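You operate a simulated robot arm through the tools that you are given. There is no shell and no other tool.

Carry out the task below with a simulated robot arm. There is one attempt and no reset: what you move stays moved.

JOB
Put things in order on the packing table. At the end: the grey wax tin stands where the white bobbin stood; the white bobbin from the packing table is on the silver steel plate; the black round brush from the packing table stands on top of the black heel block; the white carton from the packing table stands where the white jar stood; the white jar from the packing table stands on top of the yellow can (marked "WAX"); whatever was shut is shut again. Leave all else as you found it, and nothing knocked over.

The check looks at the end state, three seconds after you hand in, the way a careful person would. Anything else that was tipped, shoved, dropped, spilled or broken makes it a failure.

ROBOT AND FRAMES
A 6-joint arm with a two-finger parallel gripper, fixed in place. Base frame: the origin is at the foot of the arm, x ahead of it, y to its left, z up; the work surface is at about z = 0. Readings come in m, degrees, newtons and seconds.
With the tool pointing down near the work surface it reaches from about 0.18 to 0.46 m from the base axis. Its first joint turns from -70.0 to 70.0 degrees. Payload 1.9 kg.
The TCP is the grasp point between the finger pads, 0.023 m short of the fingertips. In the tool frame z runs along the fingers and y along their closing line. The gripper opens to 0.094 m. The fingers are 0.038 m wide and 0.01 m thick; the gripper's body (0.054 by 0.096 m) begins 0.039 m behind the TCP.
Orientation is that of the tool frame in the base frame, as a unit quaternion [x, y, z, w]. With the fingers straight down and closing along the base's y, the tool's x points along the base's -x, its y along +y and its z along -z.

CONTROLS
- The arm moves only by the tool move_arm. Its argument "commands" is one flat list of numbers, 7 for each row, row after row: the shift along the base's x, y, z in m, then the turn, a rotation vector about the base's x, y, z in degrees, then the gripper command, from -1 (shut) to 1 (fully open), values between in proportion. In form: [tx, ty, tz, wx, wy, wz, jaw, tx, ty, tz, wx, wy, wz, jaw, ...]. A call has 1 to 20 rows; each row shifts and turns the commanded pose from where the row before left it. Rows are played at 5 a second. More than 0.05 m and 8.6 degrees between two rows, or a gripper value outside its range, and nothing of the call is played. Where a pose cannot be reached the arm comes as near as it can. A force on the tool above 40 N (or 10 N above the force at the start of the call, whichever is more), or a blocked arm, ends the call early, and 0.2 s more pass. The fingers move at their own pace (about 0.108 m/s each) and stop on an object; they squeeze with about 26 N. The grip force told is the motor's: it shows also when the fingers shut on nothing. Time passes only in rows, and 0.2 s behind the last, so rows that do not move let the fingers close. The reply holds the time, the measured pose of the TCP, the force on the tool along the base axes, the opening and the grip force, in the units named above and with some noise, with the torque about the TCP (base axes, N m) and any sound that the robot's microphone picked up.
- Cameras (640 x 400 px; columns grow to the right, rows downward): "scene" is fixed at [0.0514, 0.3119, 0.4194]; the picture's right is [-0.79, -0.61, 0.00], its down [-0.38, 0.48, -0.79] and it looks along [0.49, -0.62, -0.61] (base axes); focal length 214 px, centre (320, 200). "wrist" rides on the gripper at [0.087, 0.016, -0.074] in the tool frame; the picture's right is [-0.18, 0.98, 0.00], its down [-0.58, -0.11, -0.81] and it looks along [-0.79, -0.15, 0.59] (tool axes); focal length 243 px, centre (320, 200).
- get_image(camera): a new picture of that camera. It takes no simulated time.
- probe_pixels(camera, pixels): for up to 12 pixels [column, row] of the newest picture of that camera ("zoom" is the newest enlarged one), the place [x, y, z] in the base frame of the surface seen there, good to about 0.003 m. It takes no simulated time.
- enlarge(camera, box): a new picture of the part [left, top, right, bottom] of that camera's present view, enlarged. It takes no simulated time.
- sign_off(): hands the job in; it is judged then, once.

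Leave the gripper open and the arm clear of the work at the hand-in unless told otherwise.

The tools are called as a command line: name --argument value ..., lists and objects as JSON in quotes. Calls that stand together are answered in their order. move_arm: Moves the arm, as the interface text tells. Its arguments: {"type":"object","properties":{"commands":{"type":"array","items":{"type":"number"}}},"required":["commands"]} The other tools are called the same way: get_image (camera) takes a picture; probe_pixels (camera, pixels) gives the place of the surface under pixels of a picture; enlarge (camera, box) takes an enlarged picture of a part of a camera's view; sign_off () hands the job in.

At the start:

```text
clock: 0.0
tool_pos: [0.332, 0.0565, 0.2932]
tool_rot: [0.0, 1.0, 0.002, 0.0]
contact_force: [0.8, -0.7, -0.1]
moment: [-0.01, 0.02, -0.03]
grip_width: 0.094
grip_force: 0.0
```

scene: 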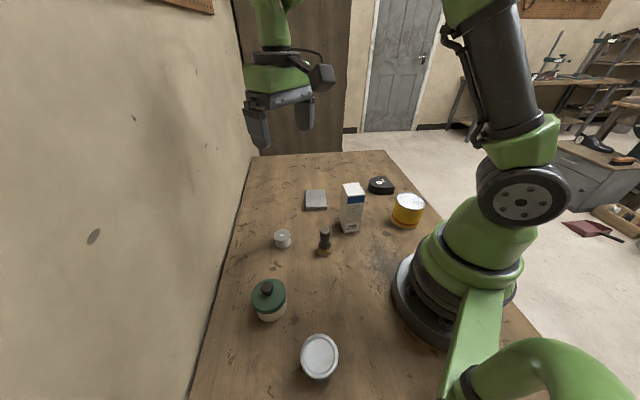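
wrist: 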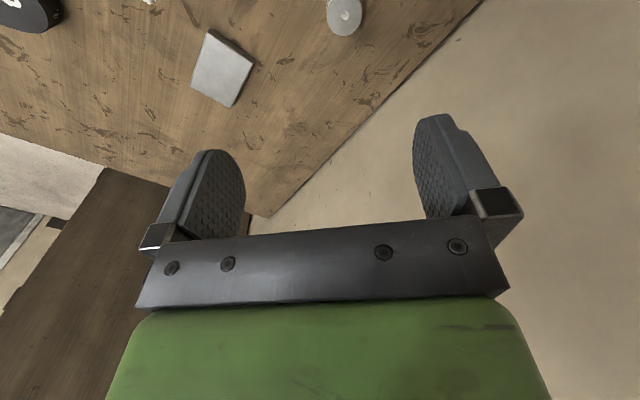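

I see a bobbin near (283,239), a brush (324,242), a carton (351,208), a yellow can (407,210), a heel block (381,186), a plate (316,200), a green-lidded pot (269,299) and a white jar (319,356). I don't see a grey wax tin, so it may be inside the pot. I'll enlarge parts of the scene view.

enlarge --camera "scene" --box '[220, 160, 440, 290]'

enlarge --camera "scene" --box '[220, 260, 400, 400]'

get_image --camera "wrist"

```text
2.91 times, centred on (330, 225) of scene
```

zoom: 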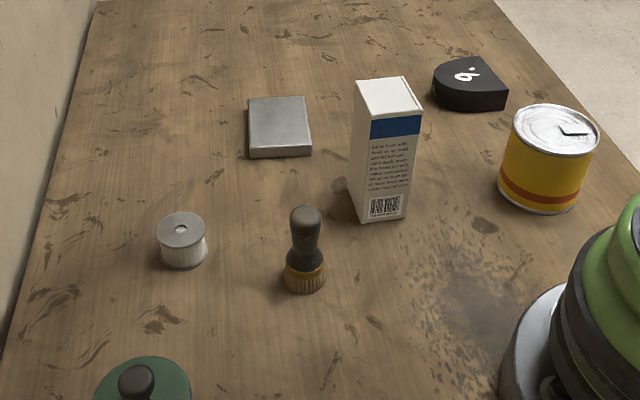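

```text
2.86 times, centred on (310, 330) of scene
```

zoom: 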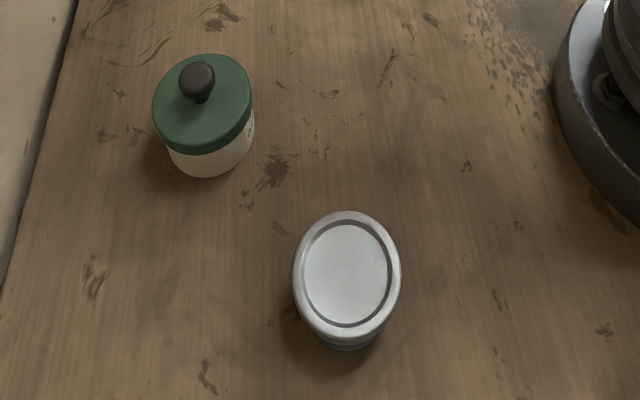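

```text
taken
```

wrist: 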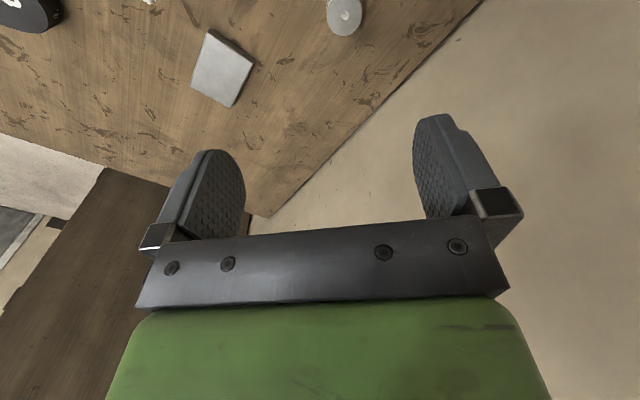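

The pale-lidded object near (319,356) and the green-lidded one near (269,299) need a closer look. I'll zoom in tighter on each.

enlarge --camera "scene" --box '[280, 325, 360, 390]'

enlarge --camera "scene" --box '[235, 265, 305, 330]'

enlarge --camera "scene" --box '[355, 165, 435, 235]'

get_image --camera "scene"

probe_pixels --camera "scene" --pixels '[[319, 356], [319, 337], [319, 372], [302, 356], [337, 356], [320, 379], [267, 285], [268, 303], [270, 319], [253, 296], [286, 294], [258, 312]]'

probe_pixels --camera "scene" --pixels '[[283, 234], [282, 250], [324, 230], [324, 256], [350, 188], [352, 233], [316, 192], [316, 205], [408, 202], [405, 228], [381, 182], [382, 194]]'

```text
6.15 times, centred on (320, 358) of scene
```

zoom: 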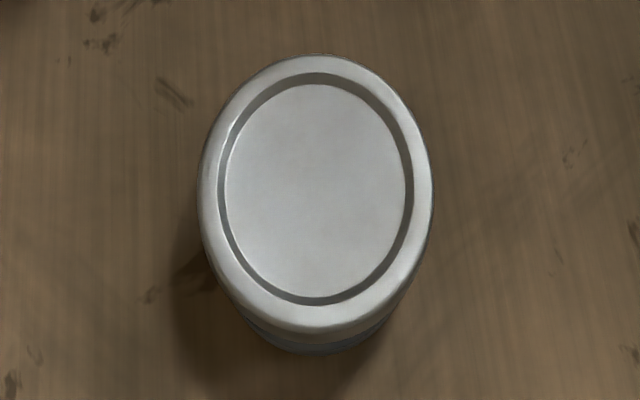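

```text
6.15 times, centred on (270, 298) of scene
```

zoom: 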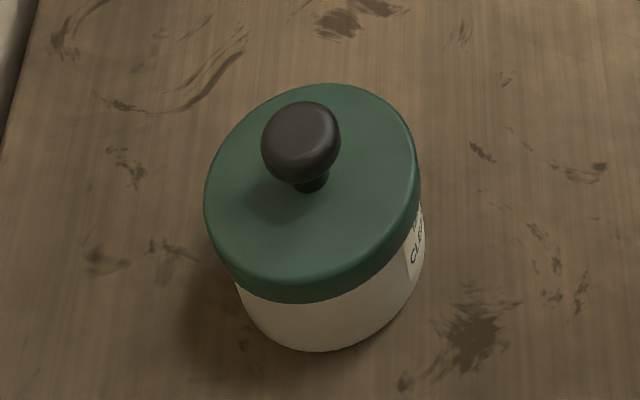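

```text
5.71 times, centred on (395, 200) of scene
```

zoom: 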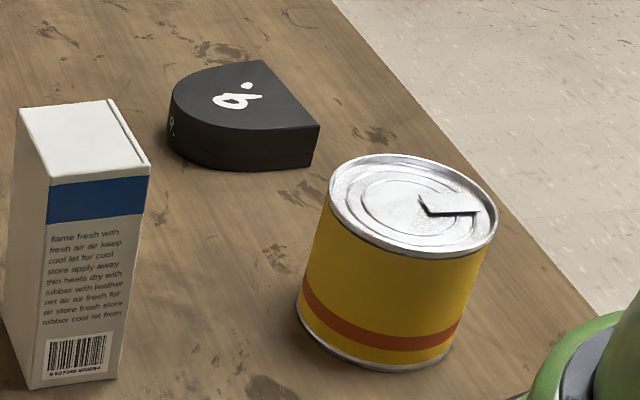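

```text
taken
```

scene: 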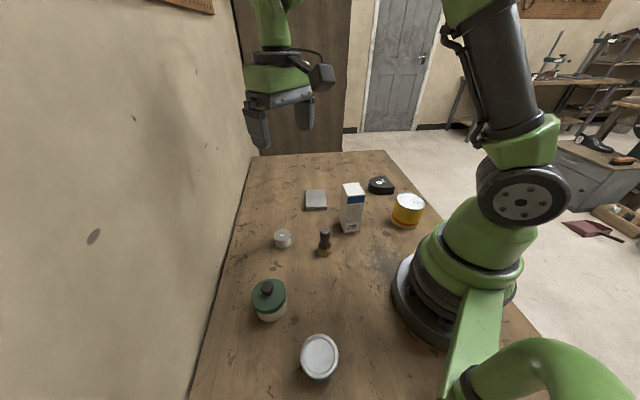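

```text
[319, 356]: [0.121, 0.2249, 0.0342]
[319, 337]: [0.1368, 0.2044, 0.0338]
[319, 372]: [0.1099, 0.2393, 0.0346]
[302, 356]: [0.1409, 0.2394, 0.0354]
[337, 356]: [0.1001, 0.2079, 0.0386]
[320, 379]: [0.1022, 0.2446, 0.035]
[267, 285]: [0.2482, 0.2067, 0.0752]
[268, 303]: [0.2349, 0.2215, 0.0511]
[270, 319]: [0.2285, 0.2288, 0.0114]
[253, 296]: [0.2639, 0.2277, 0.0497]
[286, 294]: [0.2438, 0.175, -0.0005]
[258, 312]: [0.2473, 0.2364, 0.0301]
```

```text
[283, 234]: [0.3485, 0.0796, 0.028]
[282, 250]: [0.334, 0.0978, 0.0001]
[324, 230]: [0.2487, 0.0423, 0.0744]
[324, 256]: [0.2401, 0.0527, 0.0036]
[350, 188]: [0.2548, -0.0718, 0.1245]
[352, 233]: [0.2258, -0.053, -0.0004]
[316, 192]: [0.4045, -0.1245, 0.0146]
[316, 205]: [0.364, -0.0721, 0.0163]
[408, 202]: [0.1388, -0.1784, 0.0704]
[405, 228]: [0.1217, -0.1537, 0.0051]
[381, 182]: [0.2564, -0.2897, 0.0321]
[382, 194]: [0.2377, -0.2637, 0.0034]
```

The silver-lidded object is about 0.035 m tall at (0.12, 0.225). The green-lidded pot has a knob and a label starting "CLE…", and sits at about (0.245, 0.21). No grey wax tin is visible so far. I'll raise and swing the wrist camera toward these two, staying well above everything (z > 0.2), to see their sides.

move_arm --commands '[-0.0231, 0.0162, -0.01, 0, 0, 7.86, 1, -0.0231, 0.0162, -0.01, 0, 0, 7.86, 1, -0.0231, 0.0162, -0.01, 0, 0, 7.86, 1, -0.0231, 0.0162, -0.01, 0, 0, 7.86, 1, -0.0231, 0.0162, -0.01, 0, 0, 7.86, 1, -0.0231, 0.0162, -0.01, 0, 0, 7.86, 1, -0.0231, 0.0162, -0.01, 0, 0, 7.86, 1, 0, 0, 0, 0, 0, 0, 1]'

get_image --camera "wrist"

get_image --camera "scene"

```text
clock: 1.8
tool_pos: [0.1704, 0.1689, 0.2253]
tool_rot: [-0.462, 0.887, 0.0, -0.001]
contact_force: [0.6, 1.1, 0.0]
moment: [0.05, 0.0, 0.03]
grip_width: 0.0939
grip_force: 0.1
```

```text
taken
```

wrist: 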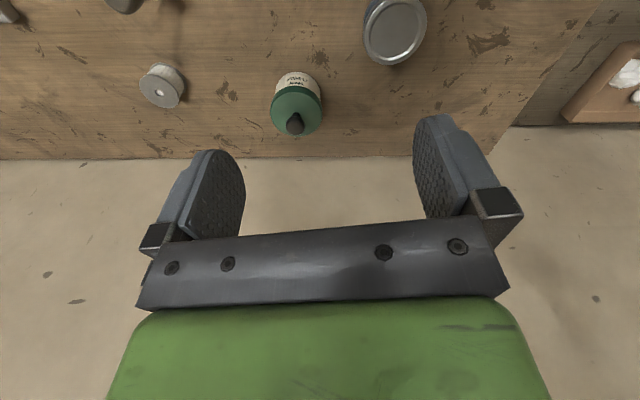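

```text
taken
```

scene: 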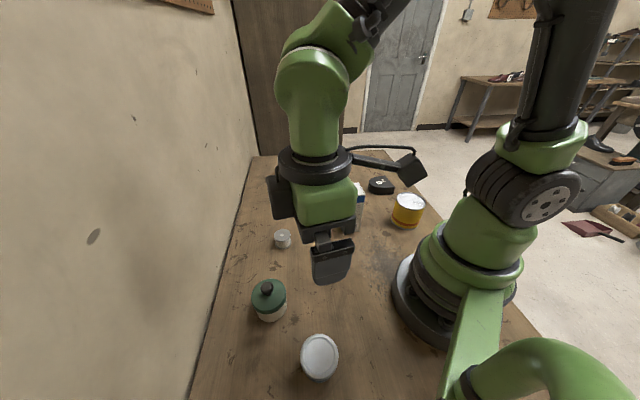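

The wrist picture shows the silver lid (395,30), the pot (297,103), and a wooden box with something white at the right edge (610,85). I'll enlarge each of these and probe where the box is.

enlarge --camera "wrist" --box '[340, 0, 450, 70]'

enlarge --camera "wrist" --box '[540, 20, 640, 140]'

enlarge --camera "wrist" --box '[240, 50, 350, 150]'

probe_pixels --camera "wrist" --pixels '[[395, 30], [384, 8], [425, 25], [580, 110], [625, 75], [634, 95], [295, 124], [297, 100], [296, 82], [162, 86], [520, 100], [560, 60]]'

```text
5.71 times, centred on (395, 35) of wrist
```

zoom: 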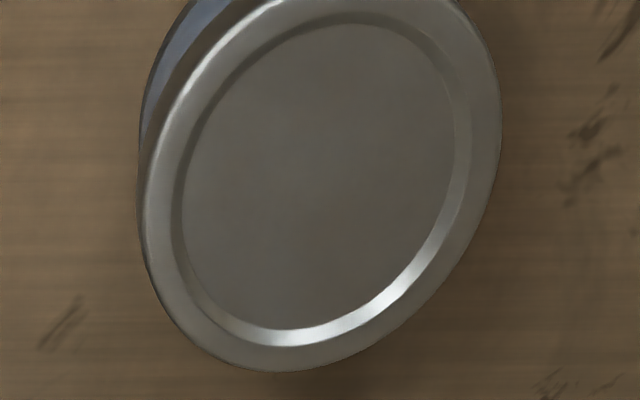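

```text
3.33 times, centred on (590, 80) of wrist
```

zoom: 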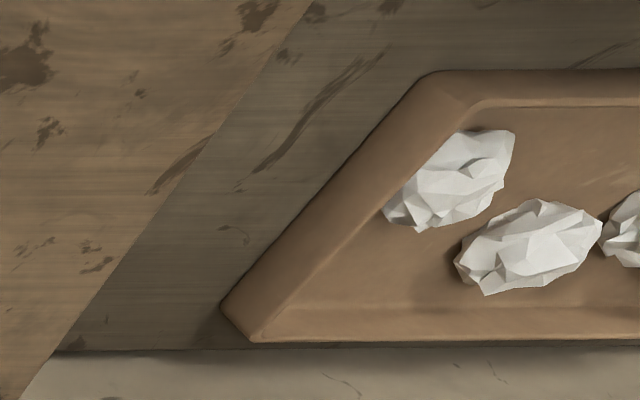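

```text
4.00 times, centred on (295, 100) of wrist
```

zoom: 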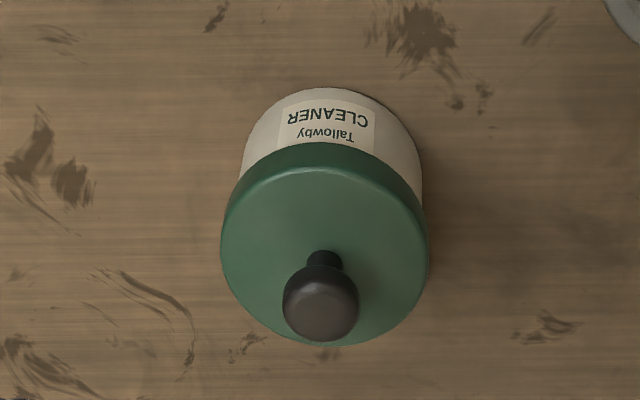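

```text
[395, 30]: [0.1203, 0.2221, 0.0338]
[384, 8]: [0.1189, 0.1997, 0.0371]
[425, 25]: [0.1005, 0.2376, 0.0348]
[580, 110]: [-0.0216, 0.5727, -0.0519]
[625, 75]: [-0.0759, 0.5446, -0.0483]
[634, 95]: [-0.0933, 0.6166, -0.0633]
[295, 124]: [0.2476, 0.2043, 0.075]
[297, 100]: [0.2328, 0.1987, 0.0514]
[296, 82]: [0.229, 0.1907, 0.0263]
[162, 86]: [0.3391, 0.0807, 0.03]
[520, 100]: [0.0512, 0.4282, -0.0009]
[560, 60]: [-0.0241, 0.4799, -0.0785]
```

Findings: the green-lidded one is a white-bodied jar labelled "Tallowby CLEANER". The silver-lidded one has a blue-grey side. The tray of crumpled paper is off the table and out of reach. Next I'll lower the camera to see the side of the silver-lidded object. The fingertips will stay above z≈0.06, clear of both objects.

move_arm --commands '[-0.002, -0.002, -0.035, 0, 0, 0, 1, -0.002, -0.002, -0.035, 0, 0, 0, 1, -0.002, -0.002, -0.035, 0, 0, 0, 1, -0.002, -0.002, -0.03, 0, 0, 0, 1, 0, 0, 0, 0, 0, 0, 1]'

get_image --camera "wrist"

get_image --camera "scene"

```text
clock: 3.0
tool_pos: [0.163, 0.1602, 0.0879]
tool_rot: [-0.461, 0.888, 0.001, 0.0]
contact_force: [1.2, 0.0, 0.8]
moment: [0.02, 0.0, 0.01]
grip_width: 0.0941
grip_force: 0.1
```

```text
taken
```

wrist: 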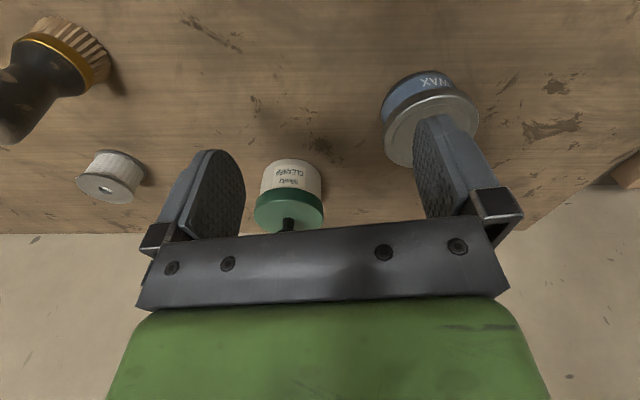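

```text
taken
```

scene: 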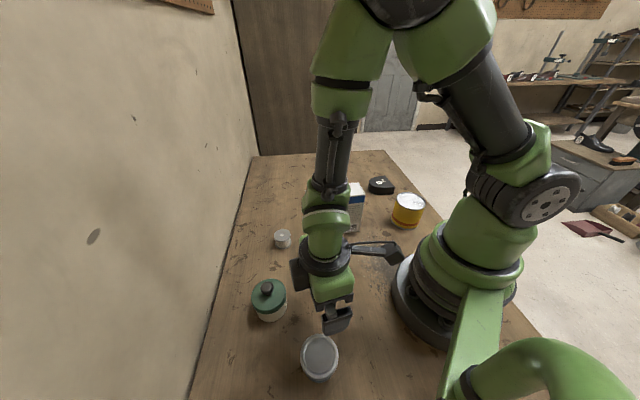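

The silver-lidded tin has "WAX" on its side. I'll enlarge it to confirm the colour and lettering, along with the jar's label.

enlarge --camera "wrist" --box '[370, 55, 500, 135]'

enlarge --camera "wrist" --box '[230, 140, 350, 240]'

enlarge --camera "wrist" --box '[0, 0, 170, 220]'

probe_pixels --camera "wrist" --pixels '[[430, 82], [440, 72], [290, 172], [275, 215], [110, 185], [110, 165], [65, 40], [20, 100], [292, 162], [430, 92]]'

```text
4.92 times, centred on (435, 95) of wrist
```

zoom: 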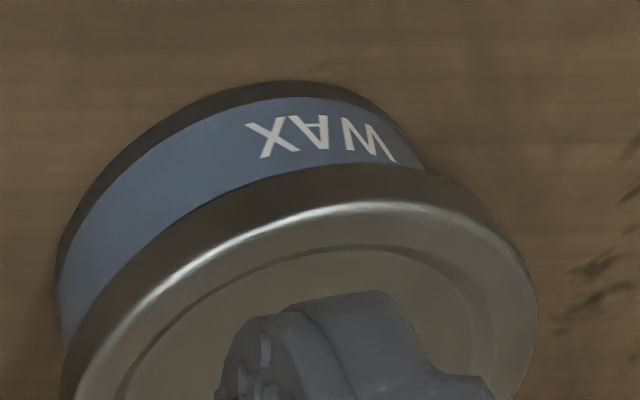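

```text
4.00 times, centred on (290, 190) of wrist
```

zoom: 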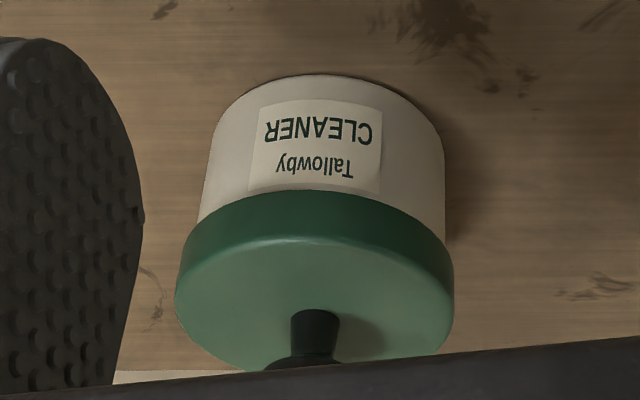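

```text
1.82 times, centred on (85, 110) of wrist
```

zoom: 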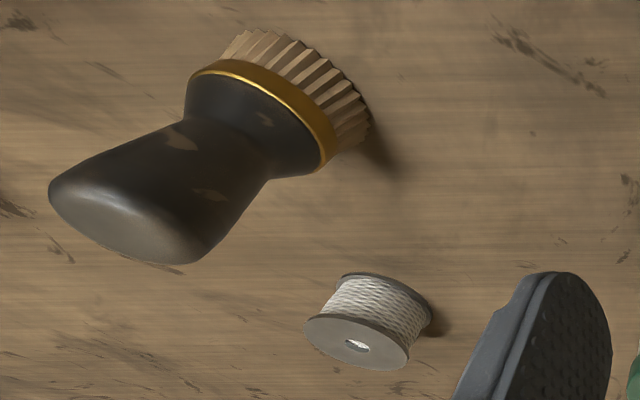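

```text
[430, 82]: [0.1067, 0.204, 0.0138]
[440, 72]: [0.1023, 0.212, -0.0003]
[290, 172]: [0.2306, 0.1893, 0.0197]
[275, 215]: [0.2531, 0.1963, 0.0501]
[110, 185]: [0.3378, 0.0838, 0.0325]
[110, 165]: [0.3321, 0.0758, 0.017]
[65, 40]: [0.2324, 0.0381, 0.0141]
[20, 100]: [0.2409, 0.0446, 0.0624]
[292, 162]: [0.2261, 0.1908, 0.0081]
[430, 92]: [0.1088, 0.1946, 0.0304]
```

The tin is grey metal with a blue "WAX" band, so it is the grey wax tin. The green-lidded "Tallowby CLEANER" jar has the white body, so it is the white jar. Before touching anything I want to check the right side of the table: the "WAX" mark on the yellow can, and anything hidden behind the robot. I'll rise first, then swing right at z≈0.24.

move_arm --commands '[0.005, -0.003, 0.047, 0, 0, 0, 1, 0.005, -0.003, 0.047, 0, 0, 0, 1, 0.005, -0.003, 0.047, 0, 0, 0, 1, 0.0137, -0.0252, 0.003, 0, 0, -8.3, 1, 0.0137, -0.0252, 0.003, 0, 0, -8.3, 1, 0.0137, -0.0252, 0.003, 0, 0, -8.3, 1, 0.0137, -0.0252, 0.003, 0, 0, -8.3, 1, 0.0137, -0.0252, 0.003, 0, 0, -8.3, 1, 0.0137, -0.0252, 0.003, 0, 0, -8.3, 1, -0.0117, -0.025, 0, 0, 0, -8.3, 1, -0.0117, -0.025, 0, 0, 0, -8.3, 1, -0.0117, -0.025, 0, 0, 0, -8.3, 1, -0.0117, -0.025, 0, 0, 0, -8.3, 1, -0.0117, -0.025, 0, 0, 0, -8.3, 1, -0.0117, -0.025, 0, 0, 0, -8.3, 1, 0, 0, 0, 0, 0, 0, 1]'

get_image --camera "wrist"

get_image --camera "scene"

```text
clock: 6.4
tool_pos: [0.1882, -0.1516, 0.2464]
tool_rot: [0.381, 0.925, 0.001, 0.0]
contact_force: [-0.1, 0.0, -0.9]
moment: [0.0, -0.01, -0.01]
grip_width: 0.0939
grip_force: 0.0
```

```text
taken
```

wrist: 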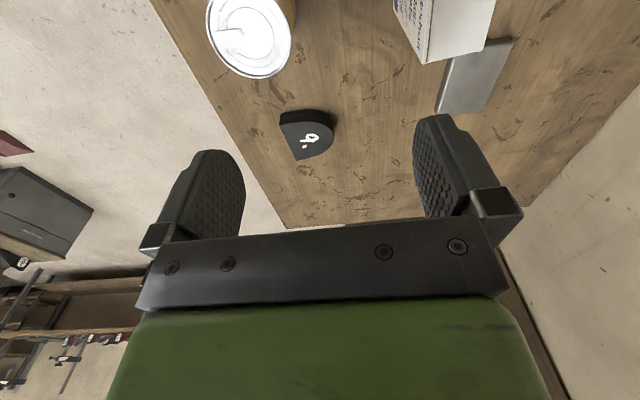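

```text
taken
```

scene: 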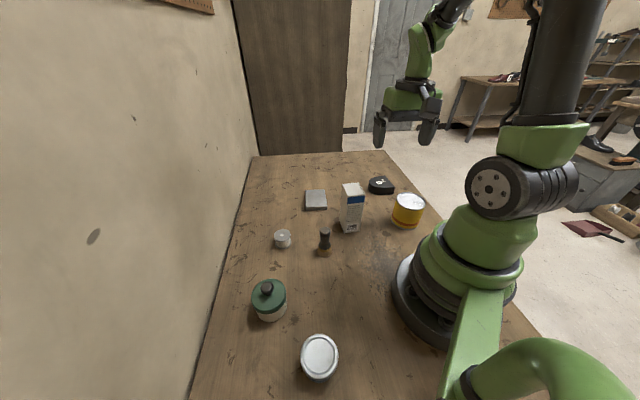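

There is nothing else on the right side of the table, just the yellow can (250,35), heel block (308,132), carton (445,25) and plate (475,75). I'll probe precise points on the can top, heel block, plate and carton.

probe_pixels --camera "wrist" --pixels '[[250, 35], [209, 30], [290, 38], [252, 76], [308, 135], [283, 122], [331, 124], [300, 158], [300, 114], [475, 75], [440, 110], [510, 42]]'

enlarge --camera "wrist" --box '[190, 0, 350, 100]'

enlarge --camera "wrist" --box '[260, 90, 350, 180]'

enlarge --camera "wrist" --box '[380, 0, 530, 130]'

```text
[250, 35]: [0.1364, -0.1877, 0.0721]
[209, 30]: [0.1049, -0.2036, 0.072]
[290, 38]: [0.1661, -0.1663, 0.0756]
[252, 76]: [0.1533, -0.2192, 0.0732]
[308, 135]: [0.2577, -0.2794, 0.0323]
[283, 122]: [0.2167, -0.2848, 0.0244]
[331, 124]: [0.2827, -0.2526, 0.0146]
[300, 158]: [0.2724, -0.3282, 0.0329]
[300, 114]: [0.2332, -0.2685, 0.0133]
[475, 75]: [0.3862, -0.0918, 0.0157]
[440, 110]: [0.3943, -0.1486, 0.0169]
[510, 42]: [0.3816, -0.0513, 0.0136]
```

```text
4.00 times, centred on (270, 50) of wrist
```

zoom: 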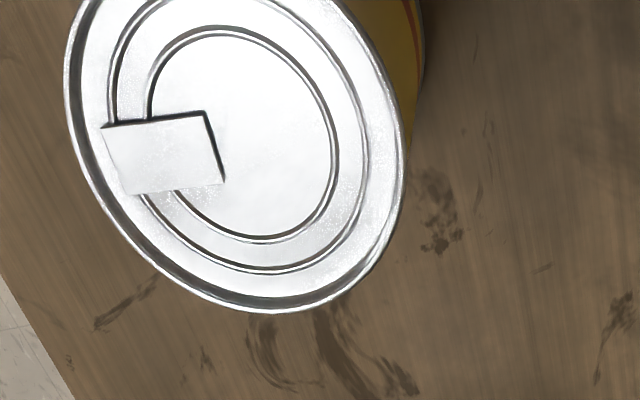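

```text
4.44 times, centred on (305, 135) of wrist
```

zoom: 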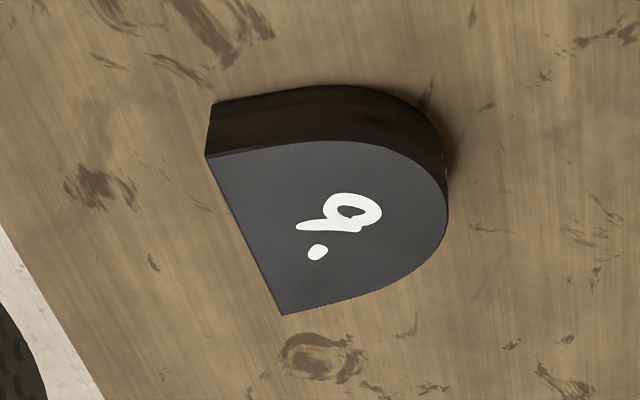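

```text
3.08 times, centred on (455, 65) of wrist
```

zoom: 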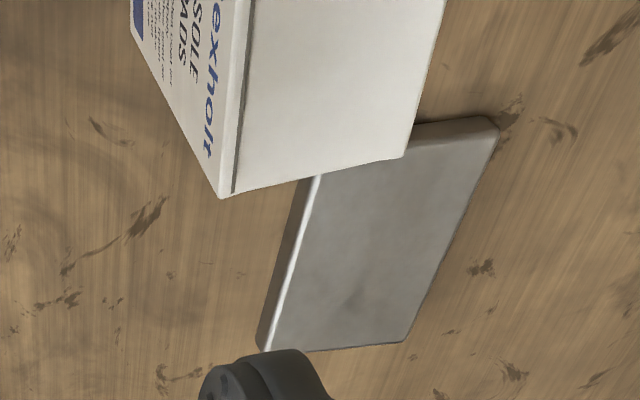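

The can top is at z≈0.073, centred near (0.136, -0.185), with a raised rim and a tab. The heel block top is at z≈0.033 and the plate top at z≈0.016.

First job is moving the bobbin to the plate. I'll go to a hover near the bobbin at yaw 0 and z≈0.17 to localise it closely.

move_arm --commands '[0.019, 0.0393, -0.005, 0, 0, 7.43, 1, 0.019, 0.0393, -0.005, 0, 0, 7.43, 1, 0.019, 0.0393, -0.01, 0, 0, 7.43, 1, 0.019, 0.0393, -0.015, 0, 0, 7.43, 1, 0.019, 0.0393, -0.02, 0, 0, 7.43, 1, 0.019, 0.0393, -0.02, 0, 0, 7.45, 1, 0, 0, 0, 0, 0, 0, 1]'

get_image --camera "wrist"

get_image --camera "scene"

```text
clock: 8.0
tool_pos: [0.3057, 0.0888, 0.1746]
tool_rot: [0.0, 1.0, 0.001, 0.0]
contact_force: [0.0, -0.4, 0.8]
moment: [0.02, 0.01, -0.01]
grip_width: 0.0939
grip_force: 0.1
```

```text
taken
```

wrist: 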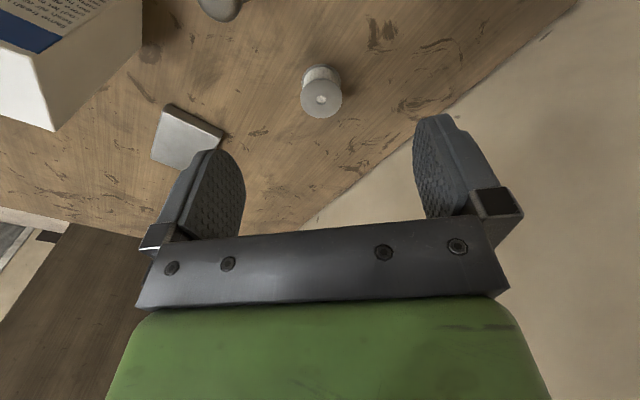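

```text
taken
```

scene: 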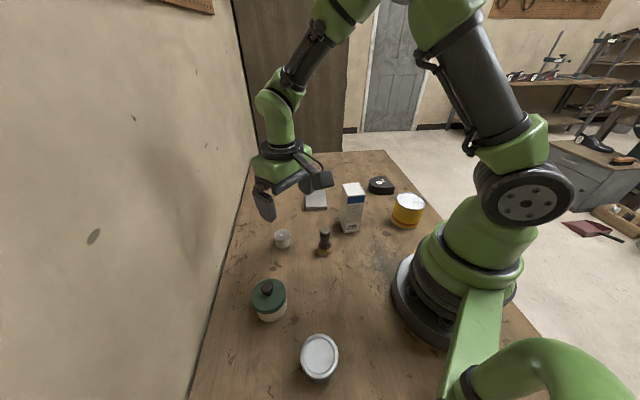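

The bobbin is at (321,92) in the wrist view. I'll enlarge it and probe its top rim, and probe the plate's corners near (185,140).

enlarge --camera "wrist" --box '[280, 50, 370, 130]'

probe_pixels --camera "wrist" --pixels '[[321, 100], [302, 98], [341, 98], [321, 82], [321, 116], [313, 66], [330, 66], [172, 105], [222, 130], [153, 158], [165, 125], [190, 150]]'

probe_pixels --camera "scene" --pixels '[[307, 190], [325, 190], [326, 209], [306, 209], [316, 199], [283, 232], [274, 237], [291, 236], [283, 239]]'

```text
5.00 times, centred on (325, 90) of wrist
```

zoom: 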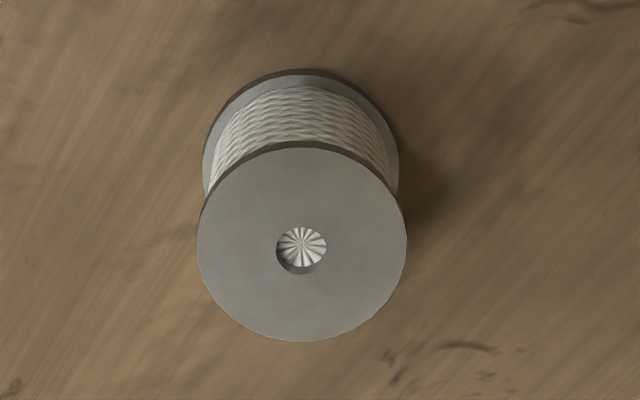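

```text
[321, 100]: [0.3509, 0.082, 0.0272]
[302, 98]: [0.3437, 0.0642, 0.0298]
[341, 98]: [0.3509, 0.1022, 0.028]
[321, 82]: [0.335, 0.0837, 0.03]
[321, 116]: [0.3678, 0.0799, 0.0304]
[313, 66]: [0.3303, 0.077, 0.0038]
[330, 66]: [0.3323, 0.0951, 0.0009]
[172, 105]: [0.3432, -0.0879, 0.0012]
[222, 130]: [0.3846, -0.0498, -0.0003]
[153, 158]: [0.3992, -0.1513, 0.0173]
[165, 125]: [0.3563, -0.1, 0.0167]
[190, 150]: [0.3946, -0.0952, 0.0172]
```

```text
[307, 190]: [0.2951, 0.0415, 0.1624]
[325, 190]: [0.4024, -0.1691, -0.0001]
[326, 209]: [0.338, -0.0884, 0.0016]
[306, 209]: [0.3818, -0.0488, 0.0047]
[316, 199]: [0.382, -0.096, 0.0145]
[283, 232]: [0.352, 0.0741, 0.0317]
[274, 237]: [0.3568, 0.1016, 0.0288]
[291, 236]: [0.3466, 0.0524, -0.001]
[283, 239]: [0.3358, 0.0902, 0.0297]
```

The bobbin's top centre is at about (0.350, 0.082, 0.030) with a diameter of about 0.04. I'll move above it and descend to TCP z≈0.028 with the gripper open, then check before closing.

move_arm --commands '[0.044, -0.0068, 0, 0, 0, 0, 1, 0, 0, -0.04, 0, 0, 0, 1, 0, 0, -0.04, 0, 0, 0, 1, 0, 0, -0.03, 0, 0, 0, 1, 0, 0, 0, 0, 0, 0, 1]'

get_image --camera "wrist"

get_image --camera "scene"

```text
clock: 9.2
tool_pos: [0.3482, 0.0801, 0.0643]
tool_rot: [0.002, 1.0, 0.001, 0.0]
contact_force: [0.4, 0.7, 0.8]
moment: [-0.01, 0.0, -0.04]
grip_width: 0.0939
grip_force: 0.0
```

```text
taken
```

wrist: 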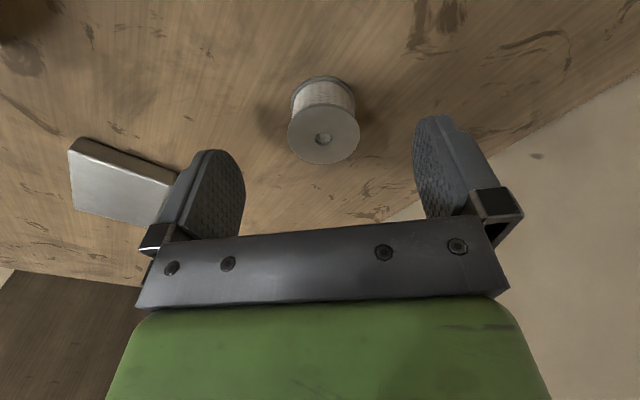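

```text
taken
```

scene: 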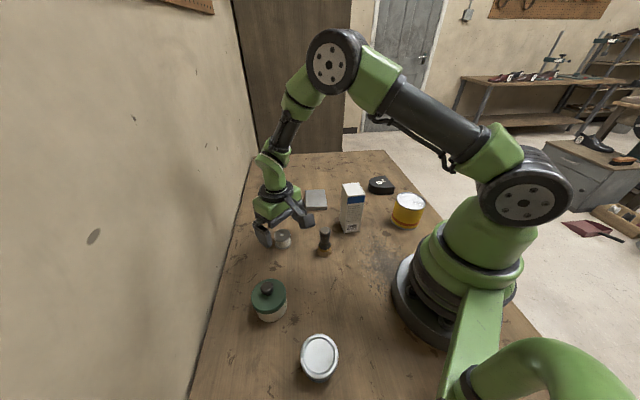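

The bobbin sits between the open fingers at (323,138). I'll probe its top rim once more from this close view.

probe_pixels --camera "wrist" --pixels '[[290, 134], [357, 134], [323, 112], [324, 161], [310, 135], [338, 135], [75, 150], [176, 182], [160, 222], [78, 208], [130, 190]]'

```text
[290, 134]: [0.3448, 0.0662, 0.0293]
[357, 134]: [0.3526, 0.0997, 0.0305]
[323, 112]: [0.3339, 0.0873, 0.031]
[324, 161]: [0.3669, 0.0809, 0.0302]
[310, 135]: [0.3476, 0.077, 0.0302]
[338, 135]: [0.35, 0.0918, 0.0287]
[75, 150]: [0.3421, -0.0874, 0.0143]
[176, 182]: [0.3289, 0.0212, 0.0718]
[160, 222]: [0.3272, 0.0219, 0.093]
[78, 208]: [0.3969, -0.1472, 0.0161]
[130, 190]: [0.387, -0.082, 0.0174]
```

The bobbin centre comes out at (0.3498, 0.083). I'll nudge over by about 2–3 mm, descend to z≈0.028, close, and then lift a little.

move_arm --commands '[0.0015, 0.003, -0.018, 0, 0, 0, 1, 0, 0, -0.018, 0, 0, 0, 1, 0, 0, 0, 0, 0, 0, 1, 0, 0, 0, 0, 0, 0, -1, 0, 0, 0, 0, 0, 0, -1, 0, 0, 0, 0, 0, 0, -1, 0, 0, 0, 0, 0, 0, -1]'

```text
clock: 10.8
tool_pos: [0.3489, 0.0826, 0.0282]
tool_rot: [0.0, 1.0, 0.001, -0.001]
contact_force: [-0.3, 1.0, 1.4]
moment: [-0.03, 0.01, 0.0]
grip_width: 0.0398
grip_force: 26.2
```

The bobbin is gripped (0.0398 m wide, 26 N). The plate corners give a plate centre at about (0.390, -0.100) and a top at about 0.0165. I'll lift to z≈0.12 and carry it above the plate.

move_arm --commands '[0, 0, 0.02, 0, 0, 0, -1, 0, 0, 0.035, 0, 0, 0, -1, 0, 0, 0.037, 0, 0, 0, -1, 0.0082, -0.0366, 0, 0, 0, 0, -1, 0.0082, -0.0366, 0, 0, 0, 0, -1, 0.0082, -0.0366, 0, 0, 0, 0, -1, 0.0082, -0.0366, 0, 0, 0, 0, -1, 0.0082, -0.0366, 0, 0, 0, 0, -1, 0, 0, -0.03, 0, 0, 0, -1, 0, 0, 0, 0, 0, 0, -1]'

get_image --camera "wrist"

get_image --camera "scene"

```text
clock: 13.0
tool_pos: [0.3878, -0.1006, 0.0883]
tool_rot: [0.001, 1.0, 0.002, -0.001]
contact_force: [0.3, 0.0, -0.3]
moment: [-0.04, -0.01, 0.03]
grip_width: 0.0398
grip_force: 26.1
```

```text
taken
```

wrist: 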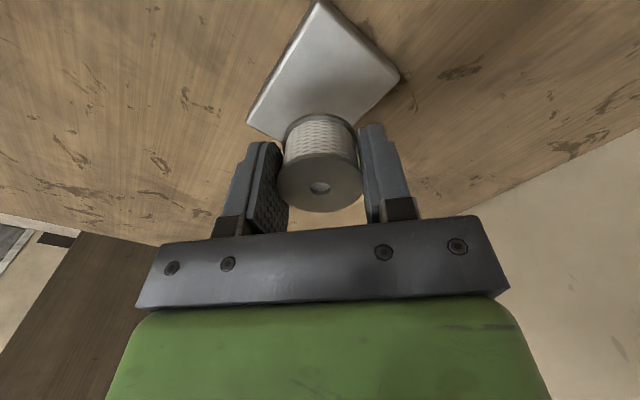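

```text
taken
```

scene: 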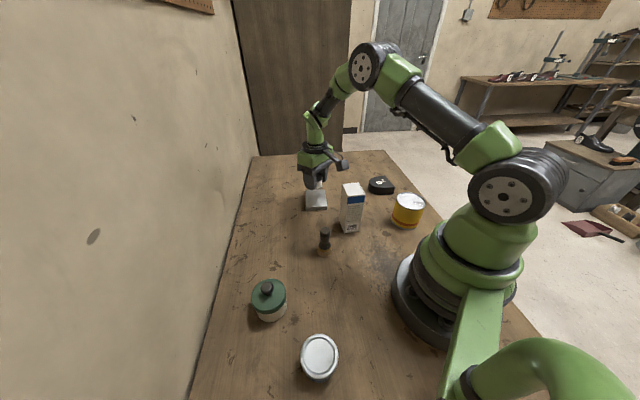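

The bobbin is held above the plate. I'll probe the plate corners visible at (318,3), (398,78) and (248,122) to confirm the centre.

probe_pixels --camera "wrist" --pixels '[[319, 6], [395, 76], [251, 116], [320, 60], [300, 100], [365, 95], [320, 188]]'

```text
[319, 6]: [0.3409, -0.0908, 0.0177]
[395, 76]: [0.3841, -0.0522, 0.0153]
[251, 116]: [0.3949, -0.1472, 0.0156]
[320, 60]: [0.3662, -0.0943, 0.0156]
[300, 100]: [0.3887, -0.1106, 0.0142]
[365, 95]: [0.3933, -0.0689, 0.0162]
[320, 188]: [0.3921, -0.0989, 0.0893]
```

The plate centre is about (0.390, -0.100) and its top is at about 0.016. I'll descend to TCP z≈0.046, then in small steps to about 0.043 while watching the force.

move_arm --commands '[0.002, 0.0005, -0.02, 0, 0, 0, -1, 0, 0, -0.018, 0, 0, 0, -1, 0, 0, -0.003, 0, 0, 0, -1, 0, 0, 0, 0, 0, 0, -1]'

```text
clock: 14.0
tool_pos: [0.3919, -0.0995, 0.0486]
tool_rot: [0.0, 1.0, 0.001, 0.001]
contact_force: [1.8, -0.6, 3.6]
moment: [0.1, 0.43, 0.07]
grip_width: 0.0397
grip_force: 26.0
```

There's light contact (3.6 N) slightly earlier than expected. I'll look before going further.

get_image --camera "wrist"

enlarge --camera "scene" --box '[280, 165, 360, 220]'

enlarge --camera "wrist" --box '[230, 60, 420, 220]'

```text
taken
```

wrist: 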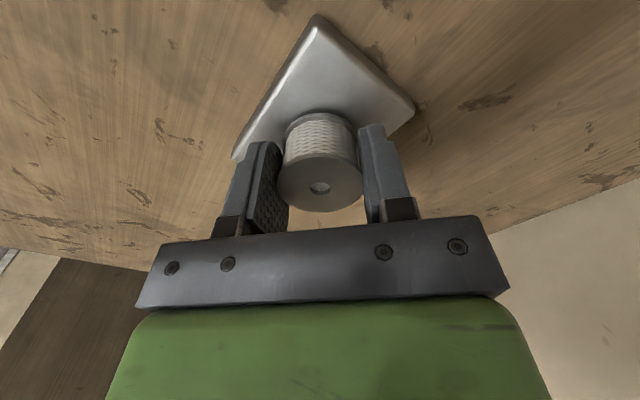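

```text
7.27 times, centred on (320, 192) of scene
```

zoom: 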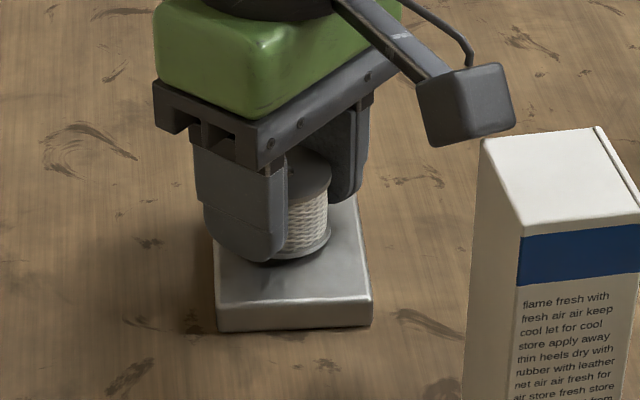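

```text
2.50 times, centred on (325, 140) of wrist
```

zoom: 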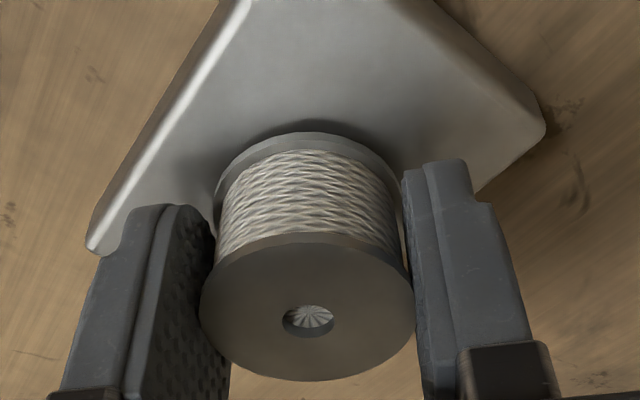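

It looks close to flush. I'll hold still for a moment to get a settled reading.

move_arm --commands '[0, 0, 0, 0, 0, 0, -1, 0, 0, 0, 0, 0, 0, -1]'

```text
clock: 14.6
tool_pos: [0.3923, -0.0993, 0.0476]
tool_rot: [0.001, 1.0, 0.001, 0.0]
contact_force: [1.5, 0.0, 1.9]
moment: [0.09, 0.34, 0.01]
grip_width: 0.0397
grip_force: 26.2
```

The torque (0.34–0.43 N·m about y) fits a contact at the wrist camera, not at the bobbin, and the camera may be touching the top edge of the carton. I'll lift back straight up at once and then check the carton.

move_arm --commands '[0, 0, 0.03, 0, 0, 0, -1, 0, 0, 0.03, 0, 0, 0, -1, 0, 0, 0, 0, 0, 0, -1]'

get_image --camera "scene"

enlarge --camera "scene" --box '[290, 150, 380, 240]'

get_image --camera "wrist"

```text
clock: 15.4
tool_pos: [0.3925, -0.1, 0.1086]
tool_rot: [0.001, 1.0, 0.002, 0.001]
contact_force: [-0.1, -0.8, -1.4]
moment: [0.0, -0.01, 0.01]
grip_width: 0.04
grip_force: 26.3
```

```text
taken
```

scene: 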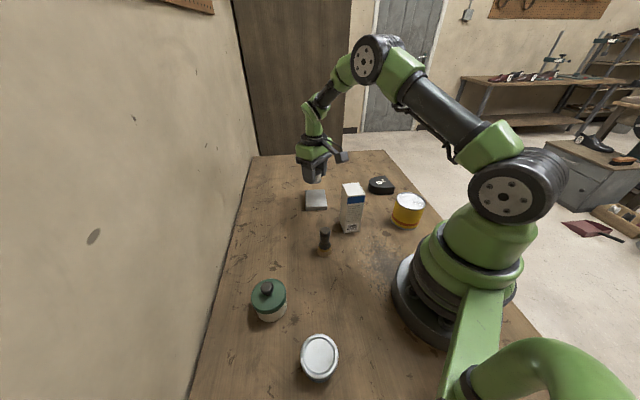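

```text
4.44 times, centred on (335, 195) of scene
```

zoom: 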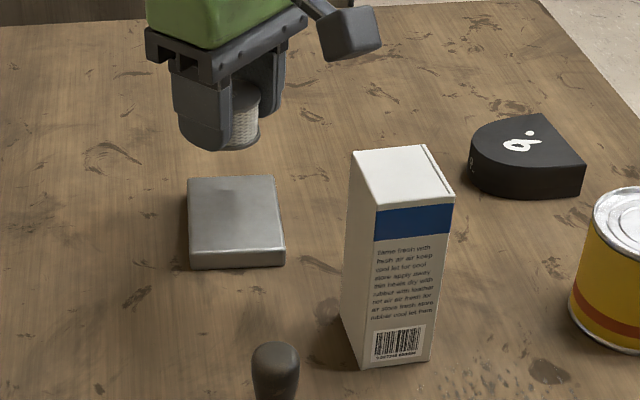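

```text
taken
```

wrist: 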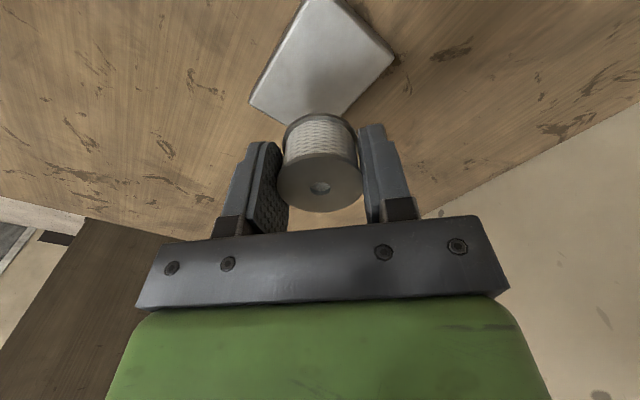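

The carton looks unmoved. I'll probe its top corners in the zoom to get its exact footprint and see how close the camera housing came.

enlarge --camera "scene" --box '[290, 150, 380, 240]'

probe_pixels --camera "zoom" --pixels '[[356, 153], [422, 149], [450, 193], [380, 204], [400, 175], [366, 362], [428, 358], [347, 337], [195, 182], [270, 180], [283, 248], [192, 250]]'

```text
4.44 times, centred on (335, 195) of scene
```

zoom: 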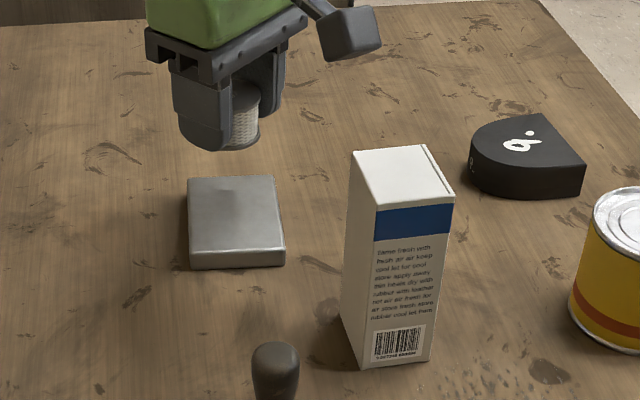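

```text
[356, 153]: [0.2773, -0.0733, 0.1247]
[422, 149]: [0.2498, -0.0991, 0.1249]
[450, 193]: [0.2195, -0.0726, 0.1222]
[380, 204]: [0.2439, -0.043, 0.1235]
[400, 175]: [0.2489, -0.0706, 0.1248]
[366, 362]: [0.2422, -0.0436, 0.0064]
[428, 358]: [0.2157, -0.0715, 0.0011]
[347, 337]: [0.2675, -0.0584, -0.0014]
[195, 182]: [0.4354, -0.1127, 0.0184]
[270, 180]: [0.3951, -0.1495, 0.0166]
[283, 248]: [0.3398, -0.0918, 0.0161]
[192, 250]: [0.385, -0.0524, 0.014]
```

The carton footprint reaches x≈0.278 at (0.277, -0.073), and the camera housing was right beside it at about (0.305, -0.084). So yaw 0 brings the camera too close. I'll turn the tool by -45° while still high, which puts the camera about 0.08 m clear of the carton, and then descend to just above the plate.

move_arm --commands '[0, 0, 0, 0, 0, -7.5, -1, 0, 0, 0, 0, 0, -7.5, -1, 0, 0, 0, 0, 0, -7.5, -1, 0, 0, 0, 0, 0, -7.5, -1, 0, 0, 0, 0, 0, -7.5, -1, 0, 0, 0, 0, 0, -7.5, -1, -0.002, 0, -0.03, 0, 0, 0, -1, 0, 0, -0.025, 0, 0, 0, -1, 0, 0, 0, 0, 0, 0, -1]'

get_image --camera "wrist"

enlarge --camera "scene" --box '[280, 150, 370, 220]'

```text
clock: 17.4
tool_pos: [0.3921, -0.0976, 0.0523]
tool_rot: [0.384, 0.924, 0.001, 0.0]
contact_force: [0.2, -0.8, -0.6]
moment: [0.02, -0.01, -0.01]
grip_width: 0.0396
grip_force: 25.6
```

```text
taken
```

wrist: 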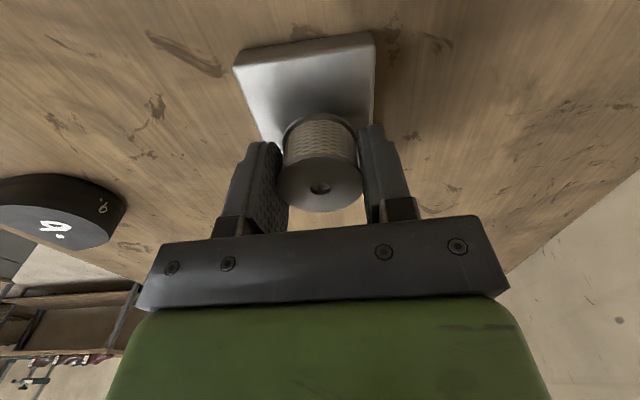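

```text
5.71 times, centred on (325, 185) of scene
```

zoom: 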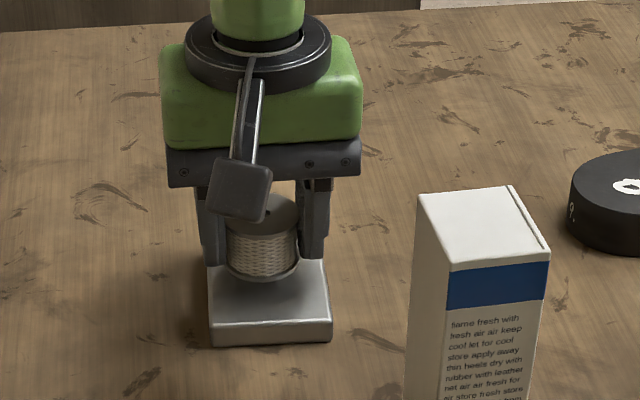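

The camera is well clear now, with no residual force or torque. I'll descend in small steps onto the plate.

move_arm --commands '[0, -0.001, -0.004, 0, 0, 0, -1, 0, 0, -0.002, 0, 0, 0, -1, 0, 0, -0.001, 0, 0, 0, -1, 0, 0, 0, 0, 0, 0, -1]'

```text
clock: 18.4
tool_pos: [0.3913, -0.1003, 0.0473]
tool_rot: [0.383, 0.924, 0.001, 0.001]
contact_force: [0.5, -0.2, 0.3]
moment: [-0.01, 0.02, 0.02]
grip_width: 0.0396
grip_force: 26.2
```

No contact at z≈0.047, which confirms the earlier contact was not the bobbin. I'll continue down by about 1 mm per row.

move_arm --commands '[0, 0, -0.001, 0, 0, 0, -1, 0, 0, -0.001, 0, 0, 0, -1, 0, 0, 0, 0, 0, 0, -1]'

```text
clock: 19.2
tool_pos: [0.3909, -0.1012, 0.0447]
tool_rot: [0.384, 0.923, 0.001, 0.0]
contact_force: [0.0, 0.3, -1.4]
moment: [0.0, 0.02, 0.02]
grip_width: 0.0395
grip_force: 26.5
```

move_arm --commands '[0, 0, -0.001, 0, 0, 0, -1, 0, 0, -0.0005, 0, 0, 0, -1, 0, 0, 0, 0, 0, 0, -1]'

enlarge --camera "scene" --box '[295, 165, 345, 215]'

```text
clock: 20.0
tool_pos: [0.3898, -0.1015, 0.0439]
tool_rot: [0.383, 0.924, 0.001, 0.002]
contact_force: [1.5, 0.0, 3.6]
moment: [-0.02, 0.06, -0.01]
grip_width: 0.0396
grip_force: 26.2
```

```text
8.00 times, centred on (320, 190) of scene
```

zoom: 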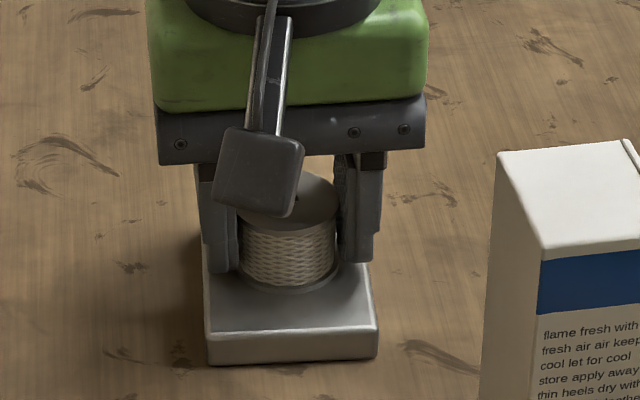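

Contact of 3.6 N at z≈0.044, so the bobbin is seated on the plate. I'll open the fingers, rise straight up, and then inspect.

move_arm --commands '[0, 0, 0, 0, 0, 0, 0.3, 0, 0, 0, 0, 0, 0, 0.8, 0, 0, 0, 0, 0, 0, 0.8, 0, 0, 0.04, 0, 0, 0, 0.8, 0, 0, 0.045, 0, 0, 0, 0.8, 0, 0, 0.045, 0, 0, 0, 0.8, 0, 0, 0, 0, 0, 0, 0.8]'

get_image --camera "wrist"

get_image --camera "scene"

enlarge --camera "scene" --box '[280, 160, 400, 240]'

```text
clock: 21.6
tool_pos: [0.3888, -0.1, 0.1726]
tool_rot: [0.383, 0.924, 0.001, 0.001]
contact_force: [1.2, -0.2, -0.5]
moment: [0.01, -0.02, -0.01]
grip_width: 0.0849
grip_force: 0.1
```

```text
taken
```

wrist: 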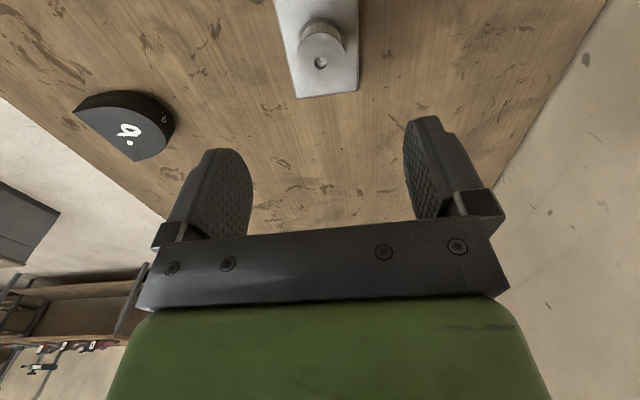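

```text
taken
```

scene: 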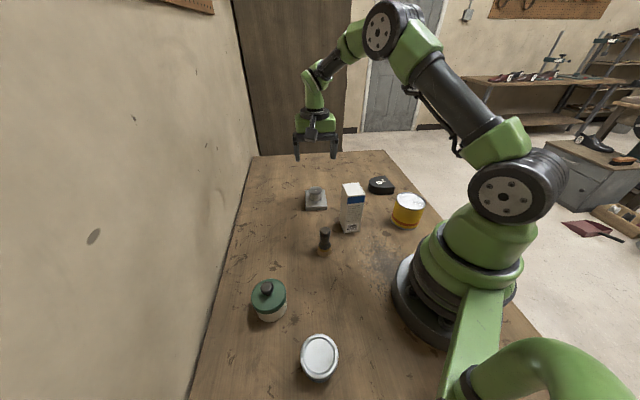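

```text
5.00 times, centred on (340, 200) of scene
```

zoom: 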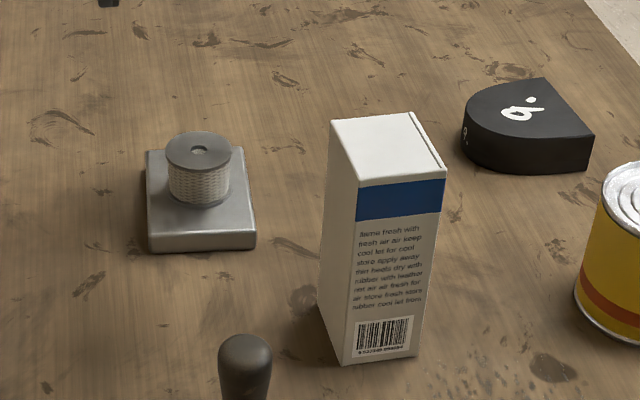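

The bobbin stands well on the plate and the carton is in place. Next is the grey wax tin at about (0.120, 0.224). I'll rise, swing over to it with yaw about +60°, and hover at z≈0.16.

move_arm --commands '[-0.0191, 0.0235, 0.015, 0, 0, 8.08, 1, -0.0191, 0.0235, 0.015, 0, 0, 8.08, 1, -0.0191, 0.0235, 0.015, 0, 0, 8.08, 1, -0.0191, 0.0235, 0, 0, 0, 8.08, 1, -0.0191, 0.0235, 0, 0, 0, 8.08, 1, -0.0191, 0.0235, 0, 0, 0, 8.08, 1, -0.0191, 0.0235, 0, 0, 0, 8.08, 1, -0.0191, 0.0235, 0, 0, 0, 8.08, 1, -0.0191, 0.0235, 0, 0, 0, 8.08, 1, -0.0191, 0.0235, 0, 0, 0, 8.08, 1, -0.0191, 0.0235, -0.02, 0, 0, 8.08, 1, -0.0191, 0.0235, -0.02, 0, 0, 8.08, 1, -0.0191, 0.0235, -0.02, 0, 0, 8.08, 1, 0, 0, 0, 0, 0, 0, 1]'

get_image --camera "wrist"

get_image --camera "scene"

```text
clock: 24.6
tool_pos: [0.1435, 0.2052, 0.157]
tool_rot: [-0.501, 0.866, 0.0, 0.0]
contact_force: [-0.6, -0.2, -0.4]
moment: [-0.02, -0.01, 0.02]
grip_width: 0.0939
grip_force: 0.1
```

```text
taken
```

wrist: 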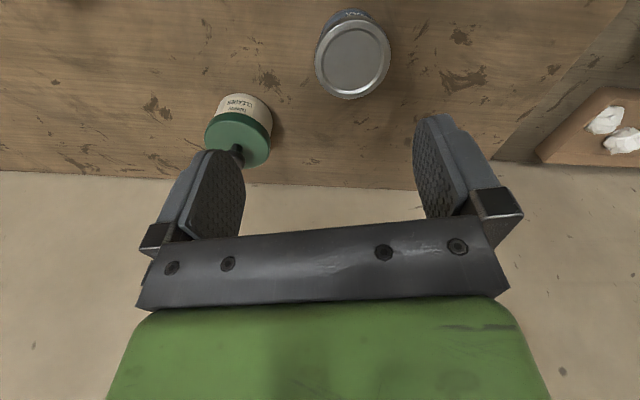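

```text
taken
```

scene: 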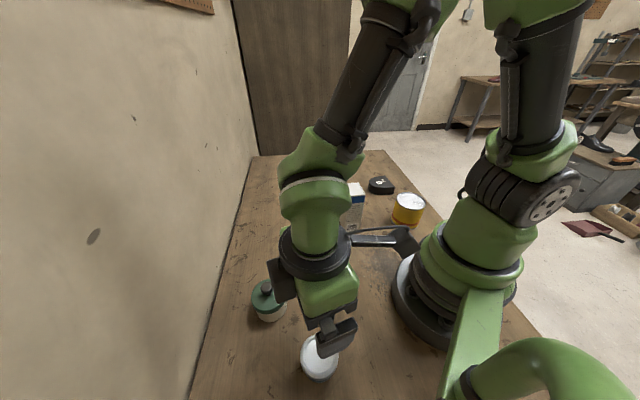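

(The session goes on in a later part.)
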